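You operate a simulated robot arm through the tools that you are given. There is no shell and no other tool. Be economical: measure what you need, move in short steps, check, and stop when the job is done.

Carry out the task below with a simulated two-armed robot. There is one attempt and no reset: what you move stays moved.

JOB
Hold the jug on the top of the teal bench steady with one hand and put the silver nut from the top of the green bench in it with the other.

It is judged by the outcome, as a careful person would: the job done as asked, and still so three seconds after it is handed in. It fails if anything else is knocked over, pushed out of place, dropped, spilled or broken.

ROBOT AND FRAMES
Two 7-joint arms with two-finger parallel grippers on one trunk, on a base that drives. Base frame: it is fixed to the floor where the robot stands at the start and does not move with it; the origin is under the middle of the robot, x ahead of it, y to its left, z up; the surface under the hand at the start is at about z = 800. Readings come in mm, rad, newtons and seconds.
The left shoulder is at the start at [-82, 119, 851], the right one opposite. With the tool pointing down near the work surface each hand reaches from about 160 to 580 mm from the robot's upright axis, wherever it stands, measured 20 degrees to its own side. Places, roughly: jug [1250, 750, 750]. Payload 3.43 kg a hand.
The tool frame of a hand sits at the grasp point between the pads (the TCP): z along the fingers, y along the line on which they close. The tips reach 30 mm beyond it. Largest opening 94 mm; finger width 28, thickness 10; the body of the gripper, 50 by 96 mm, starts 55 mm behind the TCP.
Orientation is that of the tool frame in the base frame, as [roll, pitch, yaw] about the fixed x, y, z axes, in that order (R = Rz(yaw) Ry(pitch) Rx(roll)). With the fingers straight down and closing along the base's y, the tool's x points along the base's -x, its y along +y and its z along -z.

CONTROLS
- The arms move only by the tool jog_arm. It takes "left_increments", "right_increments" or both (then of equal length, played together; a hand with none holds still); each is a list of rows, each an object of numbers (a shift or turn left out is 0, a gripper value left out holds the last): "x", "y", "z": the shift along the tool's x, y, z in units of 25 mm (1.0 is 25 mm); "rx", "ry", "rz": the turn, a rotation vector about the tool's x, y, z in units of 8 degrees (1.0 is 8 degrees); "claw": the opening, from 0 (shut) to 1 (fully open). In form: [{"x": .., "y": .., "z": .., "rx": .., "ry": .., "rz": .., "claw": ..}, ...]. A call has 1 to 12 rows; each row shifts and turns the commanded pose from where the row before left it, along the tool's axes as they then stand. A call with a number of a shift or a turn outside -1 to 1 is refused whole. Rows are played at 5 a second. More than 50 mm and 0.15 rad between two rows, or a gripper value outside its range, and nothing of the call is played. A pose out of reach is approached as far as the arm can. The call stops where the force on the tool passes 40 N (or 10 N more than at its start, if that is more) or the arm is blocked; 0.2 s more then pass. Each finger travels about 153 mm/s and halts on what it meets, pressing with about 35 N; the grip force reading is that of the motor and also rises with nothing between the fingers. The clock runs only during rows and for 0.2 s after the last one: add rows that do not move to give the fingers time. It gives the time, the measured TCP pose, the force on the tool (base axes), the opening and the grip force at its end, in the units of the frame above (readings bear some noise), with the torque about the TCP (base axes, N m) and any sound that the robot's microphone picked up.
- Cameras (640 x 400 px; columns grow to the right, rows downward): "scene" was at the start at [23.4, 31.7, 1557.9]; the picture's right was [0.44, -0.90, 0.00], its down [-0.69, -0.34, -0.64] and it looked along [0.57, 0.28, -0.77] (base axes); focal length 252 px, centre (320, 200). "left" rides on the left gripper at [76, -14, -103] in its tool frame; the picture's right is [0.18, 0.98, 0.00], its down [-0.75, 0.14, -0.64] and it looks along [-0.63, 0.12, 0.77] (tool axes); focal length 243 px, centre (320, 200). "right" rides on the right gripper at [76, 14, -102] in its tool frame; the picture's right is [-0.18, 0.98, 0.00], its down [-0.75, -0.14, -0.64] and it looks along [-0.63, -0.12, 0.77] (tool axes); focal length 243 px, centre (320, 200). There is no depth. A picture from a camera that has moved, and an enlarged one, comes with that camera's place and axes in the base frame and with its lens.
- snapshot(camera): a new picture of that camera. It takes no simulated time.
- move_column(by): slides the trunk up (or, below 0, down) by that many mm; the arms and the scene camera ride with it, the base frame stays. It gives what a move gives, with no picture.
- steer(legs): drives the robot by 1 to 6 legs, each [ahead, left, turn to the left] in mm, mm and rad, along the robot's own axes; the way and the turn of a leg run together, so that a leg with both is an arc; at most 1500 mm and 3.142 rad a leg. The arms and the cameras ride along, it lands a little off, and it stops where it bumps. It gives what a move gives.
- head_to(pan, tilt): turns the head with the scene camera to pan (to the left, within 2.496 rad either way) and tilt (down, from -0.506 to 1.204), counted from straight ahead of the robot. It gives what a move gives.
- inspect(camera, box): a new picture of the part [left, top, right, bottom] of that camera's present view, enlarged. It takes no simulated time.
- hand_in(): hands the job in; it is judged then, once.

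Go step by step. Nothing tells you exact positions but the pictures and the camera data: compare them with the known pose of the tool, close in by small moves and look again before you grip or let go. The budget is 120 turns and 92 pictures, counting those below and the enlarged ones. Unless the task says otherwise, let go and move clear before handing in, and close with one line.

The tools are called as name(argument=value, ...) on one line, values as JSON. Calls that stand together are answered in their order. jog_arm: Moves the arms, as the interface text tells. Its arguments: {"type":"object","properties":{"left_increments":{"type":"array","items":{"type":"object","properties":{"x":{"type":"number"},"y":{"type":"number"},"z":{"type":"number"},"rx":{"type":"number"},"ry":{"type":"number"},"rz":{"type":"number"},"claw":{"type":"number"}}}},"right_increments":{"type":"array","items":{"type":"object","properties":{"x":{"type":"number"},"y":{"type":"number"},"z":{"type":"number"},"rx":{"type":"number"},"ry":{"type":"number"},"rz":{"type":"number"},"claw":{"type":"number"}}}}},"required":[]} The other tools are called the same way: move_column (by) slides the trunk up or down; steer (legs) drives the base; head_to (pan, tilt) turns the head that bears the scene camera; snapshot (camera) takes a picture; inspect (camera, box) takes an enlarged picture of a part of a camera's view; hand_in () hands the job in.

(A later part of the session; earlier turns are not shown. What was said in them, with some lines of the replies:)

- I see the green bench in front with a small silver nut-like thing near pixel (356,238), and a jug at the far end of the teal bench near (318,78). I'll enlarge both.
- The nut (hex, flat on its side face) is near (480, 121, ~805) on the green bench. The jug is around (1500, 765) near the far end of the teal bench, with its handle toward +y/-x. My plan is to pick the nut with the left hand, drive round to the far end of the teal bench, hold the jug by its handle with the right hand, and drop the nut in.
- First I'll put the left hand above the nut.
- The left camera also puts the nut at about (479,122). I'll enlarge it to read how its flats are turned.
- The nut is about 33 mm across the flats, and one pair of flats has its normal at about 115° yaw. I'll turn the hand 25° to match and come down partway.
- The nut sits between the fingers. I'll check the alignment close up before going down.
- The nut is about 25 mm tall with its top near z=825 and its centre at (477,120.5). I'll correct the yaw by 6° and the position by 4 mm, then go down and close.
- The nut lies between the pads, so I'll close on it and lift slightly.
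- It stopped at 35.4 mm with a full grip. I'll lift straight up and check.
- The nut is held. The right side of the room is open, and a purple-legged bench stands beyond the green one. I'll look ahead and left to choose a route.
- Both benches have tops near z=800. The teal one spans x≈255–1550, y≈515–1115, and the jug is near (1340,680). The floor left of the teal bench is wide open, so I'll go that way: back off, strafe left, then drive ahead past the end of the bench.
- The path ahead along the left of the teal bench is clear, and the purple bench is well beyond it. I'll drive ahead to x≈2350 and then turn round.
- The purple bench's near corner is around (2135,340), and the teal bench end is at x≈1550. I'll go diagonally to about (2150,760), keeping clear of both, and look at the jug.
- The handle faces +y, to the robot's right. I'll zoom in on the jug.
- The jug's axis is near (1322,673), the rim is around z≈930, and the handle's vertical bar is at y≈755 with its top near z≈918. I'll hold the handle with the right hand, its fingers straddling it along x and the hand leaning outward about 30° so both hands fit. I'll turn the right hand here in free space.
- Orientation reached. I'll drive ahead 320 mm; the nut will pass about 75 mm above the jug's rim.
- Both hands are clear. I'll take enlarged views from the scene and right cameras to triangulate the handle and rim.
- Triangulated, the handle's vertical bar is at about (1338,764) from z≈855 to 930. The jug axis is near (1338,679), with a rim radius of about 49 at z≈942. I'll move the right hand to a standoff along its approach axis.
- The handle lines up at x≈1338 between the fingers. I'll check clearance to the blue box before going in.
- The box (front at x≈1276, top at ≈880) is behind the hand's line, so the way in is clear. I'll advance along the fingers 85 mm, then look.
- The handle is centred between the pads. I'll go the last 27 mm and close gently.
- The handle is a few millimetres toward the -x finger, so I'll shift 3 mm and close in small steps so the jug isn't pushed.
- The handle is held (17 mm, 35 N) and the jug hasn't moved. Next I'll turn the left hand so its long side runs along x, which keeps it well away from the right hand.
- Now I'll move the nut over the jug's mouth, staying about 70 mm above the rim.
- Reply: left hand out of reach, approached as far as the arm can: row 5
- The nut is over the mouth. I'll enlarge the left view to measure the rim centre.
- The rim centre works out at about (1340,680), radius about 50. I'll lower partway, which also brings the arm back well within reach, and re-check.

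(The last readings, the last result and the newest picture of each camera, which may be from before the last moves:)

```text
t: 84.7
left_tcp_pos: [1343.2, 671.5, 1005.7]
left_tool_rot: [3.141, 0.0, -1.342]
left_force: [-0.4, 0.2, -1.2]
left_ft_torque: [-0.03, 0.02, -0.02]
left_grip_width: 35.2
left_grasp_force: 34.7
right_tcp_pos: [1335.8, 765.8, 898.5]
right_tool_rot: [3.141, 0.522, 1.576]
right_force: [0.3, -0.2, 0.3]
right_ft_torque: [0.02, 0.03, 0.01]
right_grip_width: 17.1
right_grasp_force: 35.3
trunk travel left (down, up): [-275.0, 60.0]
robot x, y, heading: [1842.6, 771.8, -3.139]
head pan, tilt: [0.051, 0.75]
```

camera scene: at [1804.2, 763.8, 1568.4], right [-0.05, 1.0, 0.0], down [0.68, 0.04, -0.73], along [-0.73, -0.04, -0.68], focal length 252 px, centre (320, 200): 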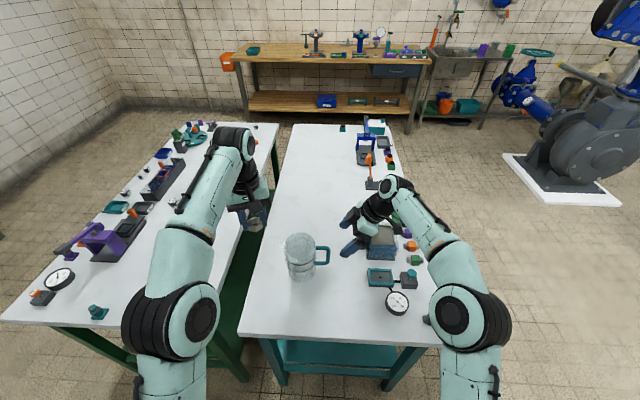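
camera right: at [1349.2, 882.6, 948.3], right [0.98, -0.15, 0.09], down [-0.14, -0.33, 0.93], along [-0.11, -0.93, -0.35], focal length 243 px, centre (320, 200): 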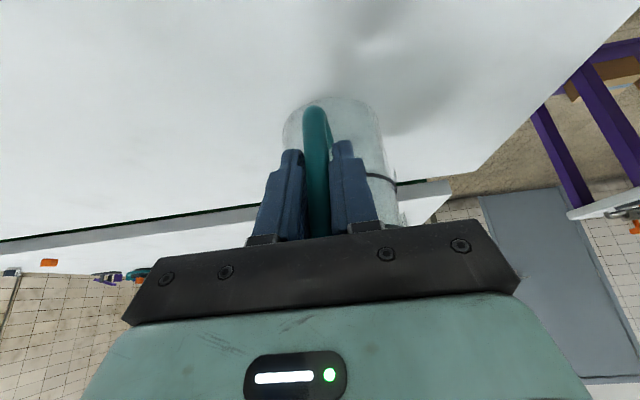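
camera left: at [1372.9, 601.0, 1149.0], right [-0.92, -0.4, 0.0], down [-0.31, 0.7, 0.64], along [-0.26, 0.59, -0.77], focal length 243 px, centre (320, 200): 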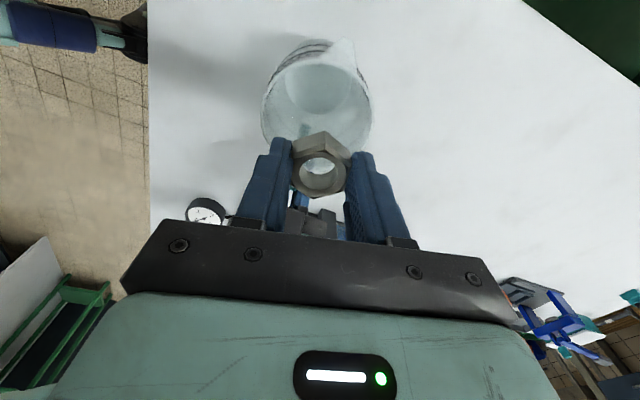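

Nut bottom is at about 968. I'll shift a few millimetres to the centre and lower a bit further, to just below the rim.

jog_arm(left_increments=[{"x": -0.22, "y": 0.1}, {"z": 0.6}, {"z": 0.6}, {"z": 0.4}, {}])

inspect(camera="scene", box=[240, 190, 368, 290])

inspect(camera="left", box=[180, 60, 460, 260])

```text
t: 85.9
left_tcp_pos: [1338.1, 675.1, 966.6]
left_tool_rot: [-3.141, 0.0, -1.344]
left_force: [0.9, -0.4, -0.9]
left_ft_torque: [0.03, 0.0, -0.01]
left_grip_width: 35.1
left_grasp_force: 35.0
right_tcp_pos: [1335.0, 766.4, 898.4]
right_tool_rot: [3.141, 0.524, 1.576]
right_force: [0.2, -0.4, 0.5]
right_ft_torque: [0.01, -0.01, 0.04]
right_grip_width: 17.3
right_grasp_force: 34.9
trunk travel left (down, up): [-275.0, 60.0]
robot x, y, heading: [1844.2, 772.2, -3.143]
head pan, tilt: [0.051, 0.75]
```

```text
4.00 times, centred on (304, 240) of scene
camera zoom: at [1803.5, 763.7, 1568.4], right [-0.05, 1.0, 0.0], down [0.68, 0.04, -0.73], along [-0.73, -0.04, -0.68], focal length 1008 px, centre (384, 40)
```

zoom: 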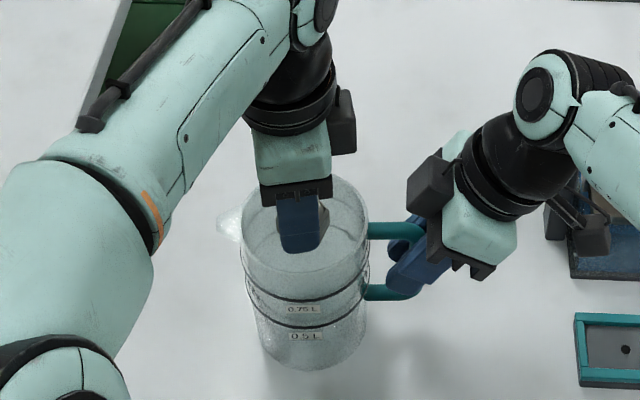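

```text
2.00 times, centred on (320, 160) of left
camera zoom: at [1369.5, 604.2, 1068.8], right [-0.92, -0.4, 0.0], down [-0.31, 0.7, 0.64], along [-0.26, 0.59, -0.77], focal length 485 px, centre (320, 280)
```

zoom: 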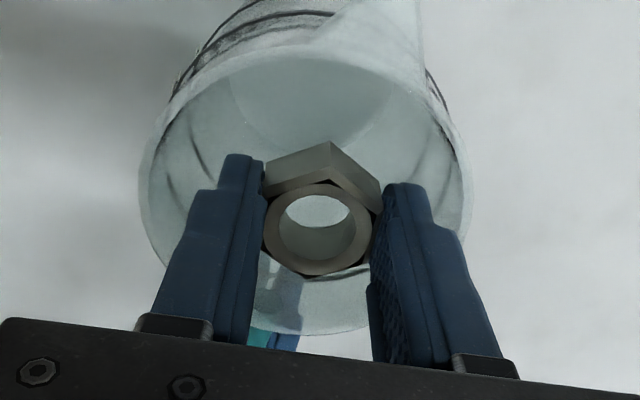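

The nut is centred and entering the mouth, with about 35 mm between the hands. I'll lower further, keeping the gripper body above the rim.

jog_arm(left_increments=[{"z": 0.6}, {"z": 0.6}, {"z": 0.6}, {"z": 0.5}, {}])

inspect(camera="scene", box=[256, 200, 368, 290])

snapshot(camera="left")

snapshot(camera="right")

```text
t: 87.1
left_tcp_pos: [1339.3, 675.5, 908.6]
left_tool_rot: [3.14, 0.001, -1.344]
left_force: [-0.3, 0.6, -0.8]
left_ft_torque: [-0.06, -0.01, 0.01]
left_grip_width: 35.1
left_grasp_force: 34.8
right_tcp_pos: [1335.6, 766.9, 898.2]
right_tool_rot: [3.139, 0.523, 1.577]
right_force: [0.0, 0.1, 0.3]
right_ft_torque: [0.03, -0.02, -0.01]
right_grip_width: 16.9
right_grasp_force: 34.8
trunk travel left (down, up): [-275.0, 60.0]
robot x, y, heading: [1840.6, 770.9, -3.137]
head pan, tilt: [0.051, 0.75]
```

```text
4.44 times, centred on (312, 245) of scene
camera zoom: at [1803.5, 763.7, 1568.4], right [-0.05, 1.0, 0.0], down [0.68, 0.04, -0.73], along [-0.73, -0.04, -0.68], focal length 1120 px, centre (356, 0)
```

zoom: 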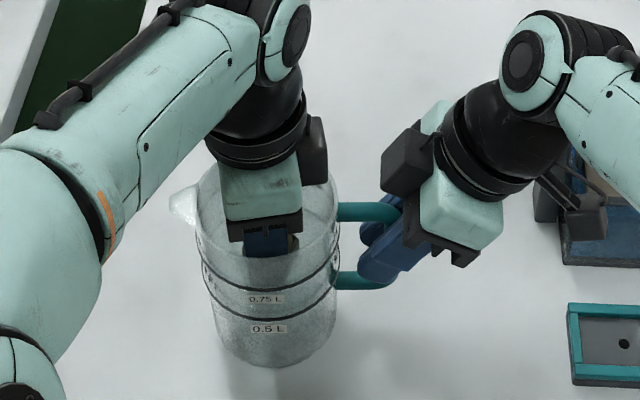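

```text
55 pictures are left
camera left: at [1370.3, 605.0, 1011.2], right [-0.92, -0.4, 0.0], down [-0.31, 0.7, 0.64], along [-0.26, 0.59, -0.77], focal length 243 px, centre (320, 200)
```

left: 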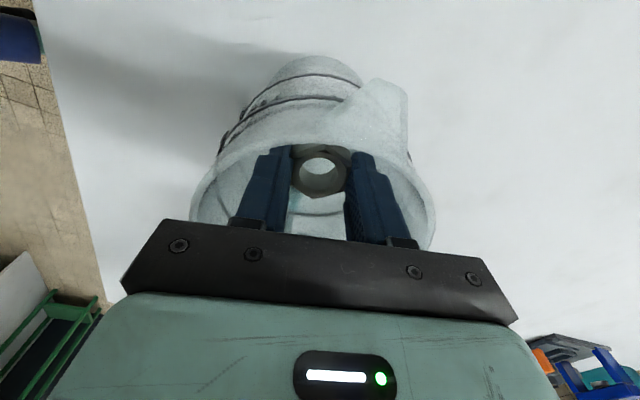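

```text
54 pictures are left
camera right: at [1349.2, 882.7, 948.3], right [0.98, -0.15, 0.09], down [-0.14, -0.33, 0.93], along [-0.11, -0.93, -0.35], focal length 243 px, centre (320, 200)
```

right: 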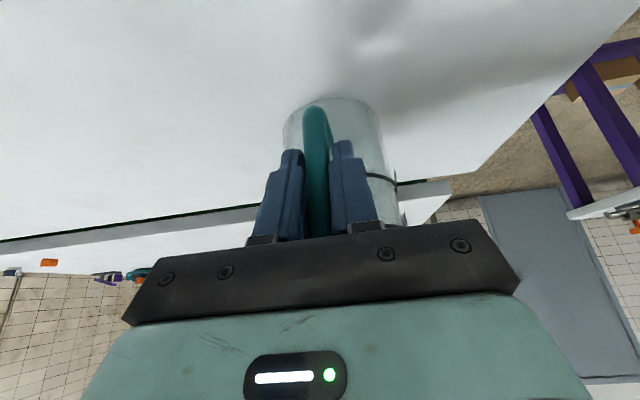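

The nut is well inside the jug and the body is about 20 mm above the rim. I'll lower 8 mm more, open just enough to free the nut, and wait.

jog_arm(left_increments=[{"z": 0.32}, {}, {"claw": 0.4}, {"claw": 0.48}, {"claw": 0.52}, {}, {}])

snapshot(camera="left")

```text
t: 88.7
left_tcp_pos: [1339.0, 676.5, 901.0]
left_tool_rot: [3.141, 0.0, -1.344]
left_force: [0.1, 2.0, 0.4]
left_ft_torque: [-0.02, -0.01, -0.01]
left_grip_width: 47.6
left_grasp_force: 0.1
right_tcp_pos: [1335.7, 766.8, 898.4]
right_tool_rot: [-3.14, 0.523, 1.576]
right_force: [-2.0, -1.9, -0.8]
right_ft_torque: [0.06, 0.04, 0.0]
right_grip_width: 17.2
right_grasp_force: 35.4
trunk travel left (down, up): [-275.0, 60.0]
robot x, y, heading: [1844.7, 768.9, -3.138]
head pan, tilt: [0.051, 0.75]
```

```text
53 pictures are left
camera left: at [1370.2, 605.5, 1003.4], right [-0.92, -0.4, 0.0], down [-0.31, 0.7, 0.64], along [-0.26, 0.59, -0.77], focal length 243 px, centre (320, 200)
```

left: 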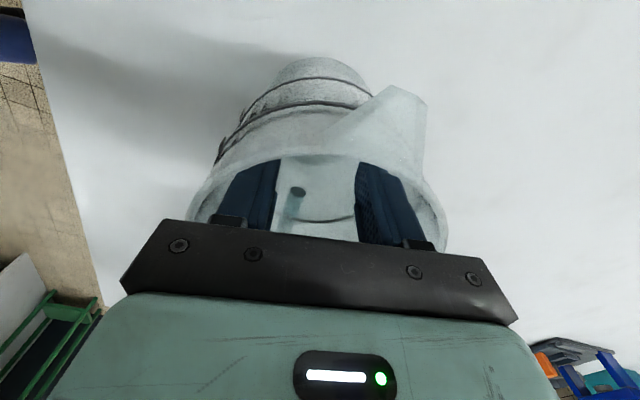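

The nut has dropped out of the fingers. I'll raise the left hand straight up and check inside the jug.

jog_arm(left_increments=[{"z": -0.4}, {"z": -0.7}, {"z": -0.8}, {"z": -0.9}, {"z": -0.9}, {"z": -0.9}, {}])

snapshot(camera="left")

inspect(camera="scene", box=[256, 210, 384, 290])

```text
t: 90.3
left_tcp_pos: [1338.8, 675.5, 1017.8]
left_tool_rot: [-3.142, 0.001, -1.342]
left_force: [-0.1, 0.0, 0.3]
left_ft_torque: [0.02, 0.02, -0.04]
left_grip_width: 48.9
left_grasp_force: 0.1
right_tcp_pos: [1336.5, 766.1, 897.7]
right_tool_rot: [3.142, 0.524, 1.578]
right_force: [-0.5, 1.4, 0.6]
right_ft_torque: [0.02, 0.0, -0.01]
right_grip_width: 17.1
right_grasp_force: 34.9
trunk travel left (down, up): [-275.0, 60.0]
robot x, y, heading: [1849.1, 771.6, -3.143]
head pan, tilt: [0.051, 0.75]
```

```text
52 pictures are left
camera left: at [1369.4, 604.2, 1119.9], right [-0.92, -0.4, 0.0], down [-0.31, 0.7, 0.64], along [-0.26, 0.59, -0.77], focal length 243 px, centre (320, 200)
```

left: 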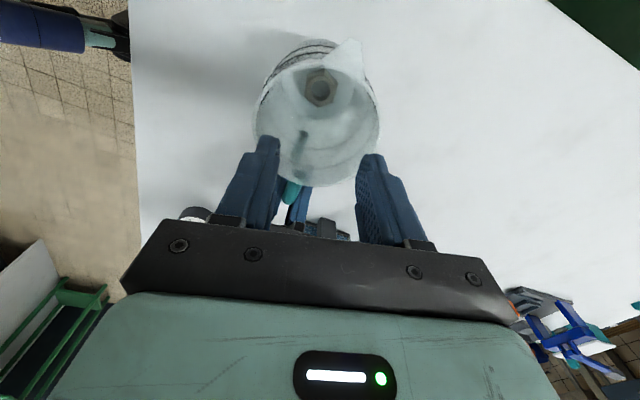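

```text
5.00 times, centred on (320, 250) of scene
camera zoom: at [1803.7, 763.8, 1568.4], right [-0.05, 1.0, 0.0], down [0.68, 0.04, -0.73], along [-0.73, -0.04, -0.68], focal length 1260 px, centre (320, -50)
```

zoom: 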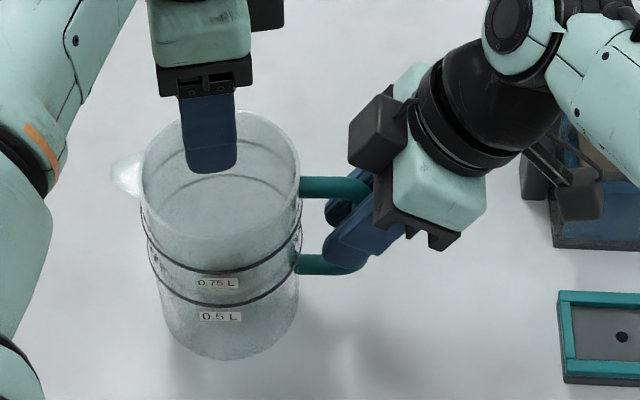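

The nut lies at the bottom of the jug, which is upright and in place. I'll move the left hand away up and to the side, then release the handle gently.

jog_arm(left_increments=[{"z": -0.8}, {"x": 0.804, "y": -0.251, "z": -0.4}, {"x": 0.804, "y": -0.251, "z": -0.4}, {"x": 0.804, "y": -0.251, "z": -0.4}, {"x": 0.804, "y": -0.251, "z": -0.4}, {"x": 0.804, "y": -0.251, "z": -0.4}, {}])

jog_arm(right_increments=[{"claw": 0.19}, {"claw": 0.22}, {"claw": 0.26}, {"claw": 0.35}, {"claw": 0.5}, {"claw": 0.8}, {"claw": 1.0}, {}])

snapshot(camera="right")

inspect(camera="scene", box=[256, 210, 384, 290])

```text
t: 91.9
left_tcp_pos: [1391.5, 584.5, 1087.8]
left_tool_rot: [-3.141, 0.001, -1.344]
left_force: [0.5, 0.0, 0.8]
left_ft_torque: [0.0, 0.0, -0.01]
left_grip_width: 48.8
left_grasp_force: 0.0
right_tcp_pos: [1335.6, 765.8, 898.4]
right_tool_rot: [-3.141, 0.524, 1.576]
right_force: [1.0, -0.3, -0.5]
right_ft_torque: [0.02, -0.01, 0.05]
right_grip_width: 17.1
right_grasp_force: 34.2
trunk travel left (down, up): [-275.0, 60.0]
robot x, y, heading: [1847.6, 770.4, -3.14]
head pan, tilt: [0.051, 0.75]
```

```text
t: 93.7
left_tcp_pos: [1391.8, 585.2, 1088.0]
left_tool_rot: [3.141, 0.0, -1.342]
left_force: [-0.1, -0.7, 0.2]
left_ft_torque: [0.0, 0.03, 0.0]
left_grip_width: 48.7
left_grasp_force: 0.0
right_tcp_pos: [1335.0, 766.6, 897.2]
right_tool_rot: [3.141, 0.522, 1.577]
right_force: [-0.6, -1.1, 0.9]
right_ft_torque: [-0.01, -0.01, 0.0]
right_grip_width: 94.4
right_grasp_force: 0.1
trunk travel left (down, up): [-275.0, 60.0]
robot x, y, heading: [1840.4, 768.1, -3.139]
head pan, tilt: [0.051, 0.75]
```

```text
50 pictures are left
camera right: at [1349.3, 882.7, 948.3], right [0.98, -0.15, 0.09], down [-0.14, -0.33, 0.93], along [-0.11, -0.93, -0.35], focal length 243 px, centre (320, 200)
```

right: 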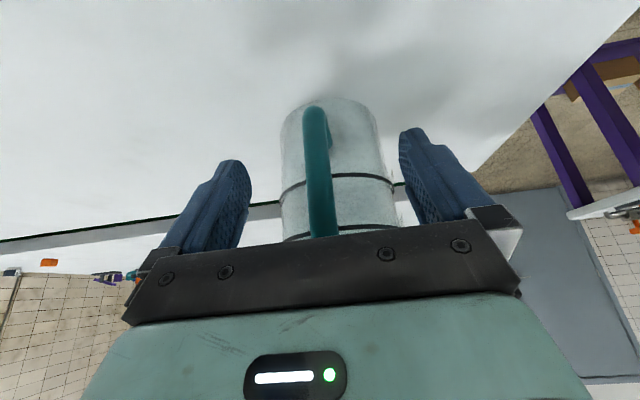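

```text
5.00 times, centred on (320, 250) of scene
camera zoom: at [1803.7, 763.7, 1568.4], right [-0.05, 1.0, 0.0], down [0.68, 0.04, -0.73], along [-0.73, -0.04, -0.68], focal length 1260 px, centre (320, -50)
```

zoom: 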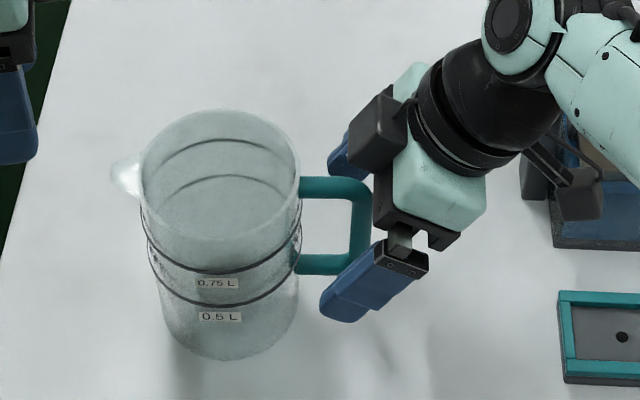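

The jug stands steady and released. I'll draw the right hand back along its approach line and check once more.

jog_arm(right_increments=[{"z": -0.7}, {"z": -0.8}, {"z": -0.9}, {"z": -0.9}, {"z": -0.9}, {"z": -0.9}, {"z": -0.9}, {}])

inspect(camera="scene", box=[240, 190, 440, 315])

snapshot(camera="left")

```text
t: 95.5
left_tcp_pos: [1389.7, 584.1, 1087.4]
left_tool_rot: [3.141, -0.001, -1.343]
left_force: [0.6, 0.0, 0.2]
left_ft_torque: [-0.05, -0.01, 0.0]
left_grip_width: 48.8
left_grasp_force: 0.0
right_tcp_pos: [1335.0, 843.9, 1026.6]
right_tool_rot: [-3.141, 0.524, 1.576]
right_force: [0.8, 0.1, 0.7]
right_ft_torque: [-0.01, 0.02, -0.03]
right_grip_width: 93.8
right_grasp_force: 0.1
trunk travel left (down, up): [-275.0, 60.0]
robot x, y, heading: [1844.1, 772.8, -3.141]
head pan, tilt: [0.051, 0.75]
```

```text
3.20 times, centred on (340, 252) of scene
camera zoom: at [1803.6, 763.7, 1568.4], right [-0.05, 1.0, 0.0], down [0.68, 0.04, -0.73], along [-0.73, -0.04, -0.68], focal length 806 px, centre (256, 32)
```

zoom: 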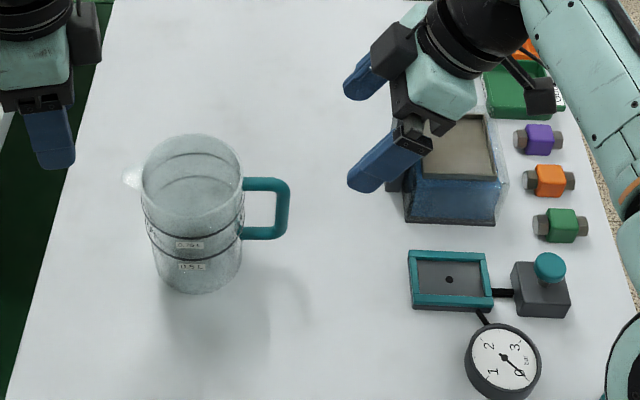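

```text
47 pictures are left
camera left: at [1421.6, 512.9, 1190.2], right [-0.92, -0.4, 0.0], down [-0.31, 0.7, 0.64], along [-0.26, 0.59, -0.77], focal length 243 px, centre (320, 200)
```

left: 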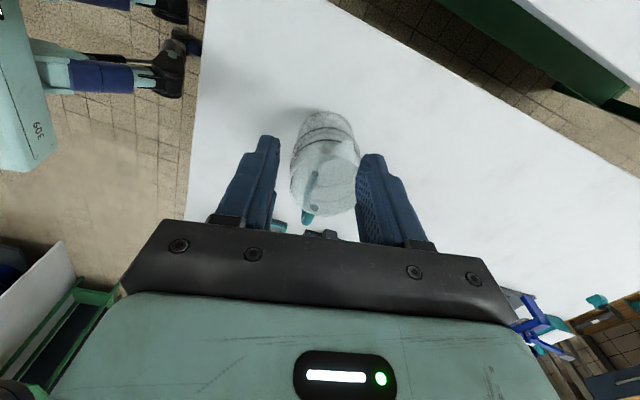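

The jug stands upright where it was, both hands are clear, nothing else has moved, and the nut was seen lying on the jug's floor. I'm handing in.

hand_in()

```text
The job is handed in.
```

The silver nut is in the jug on the teal bench: the right hand held the jug by its handle while the left hand put the nut in, and both hands are now clear.
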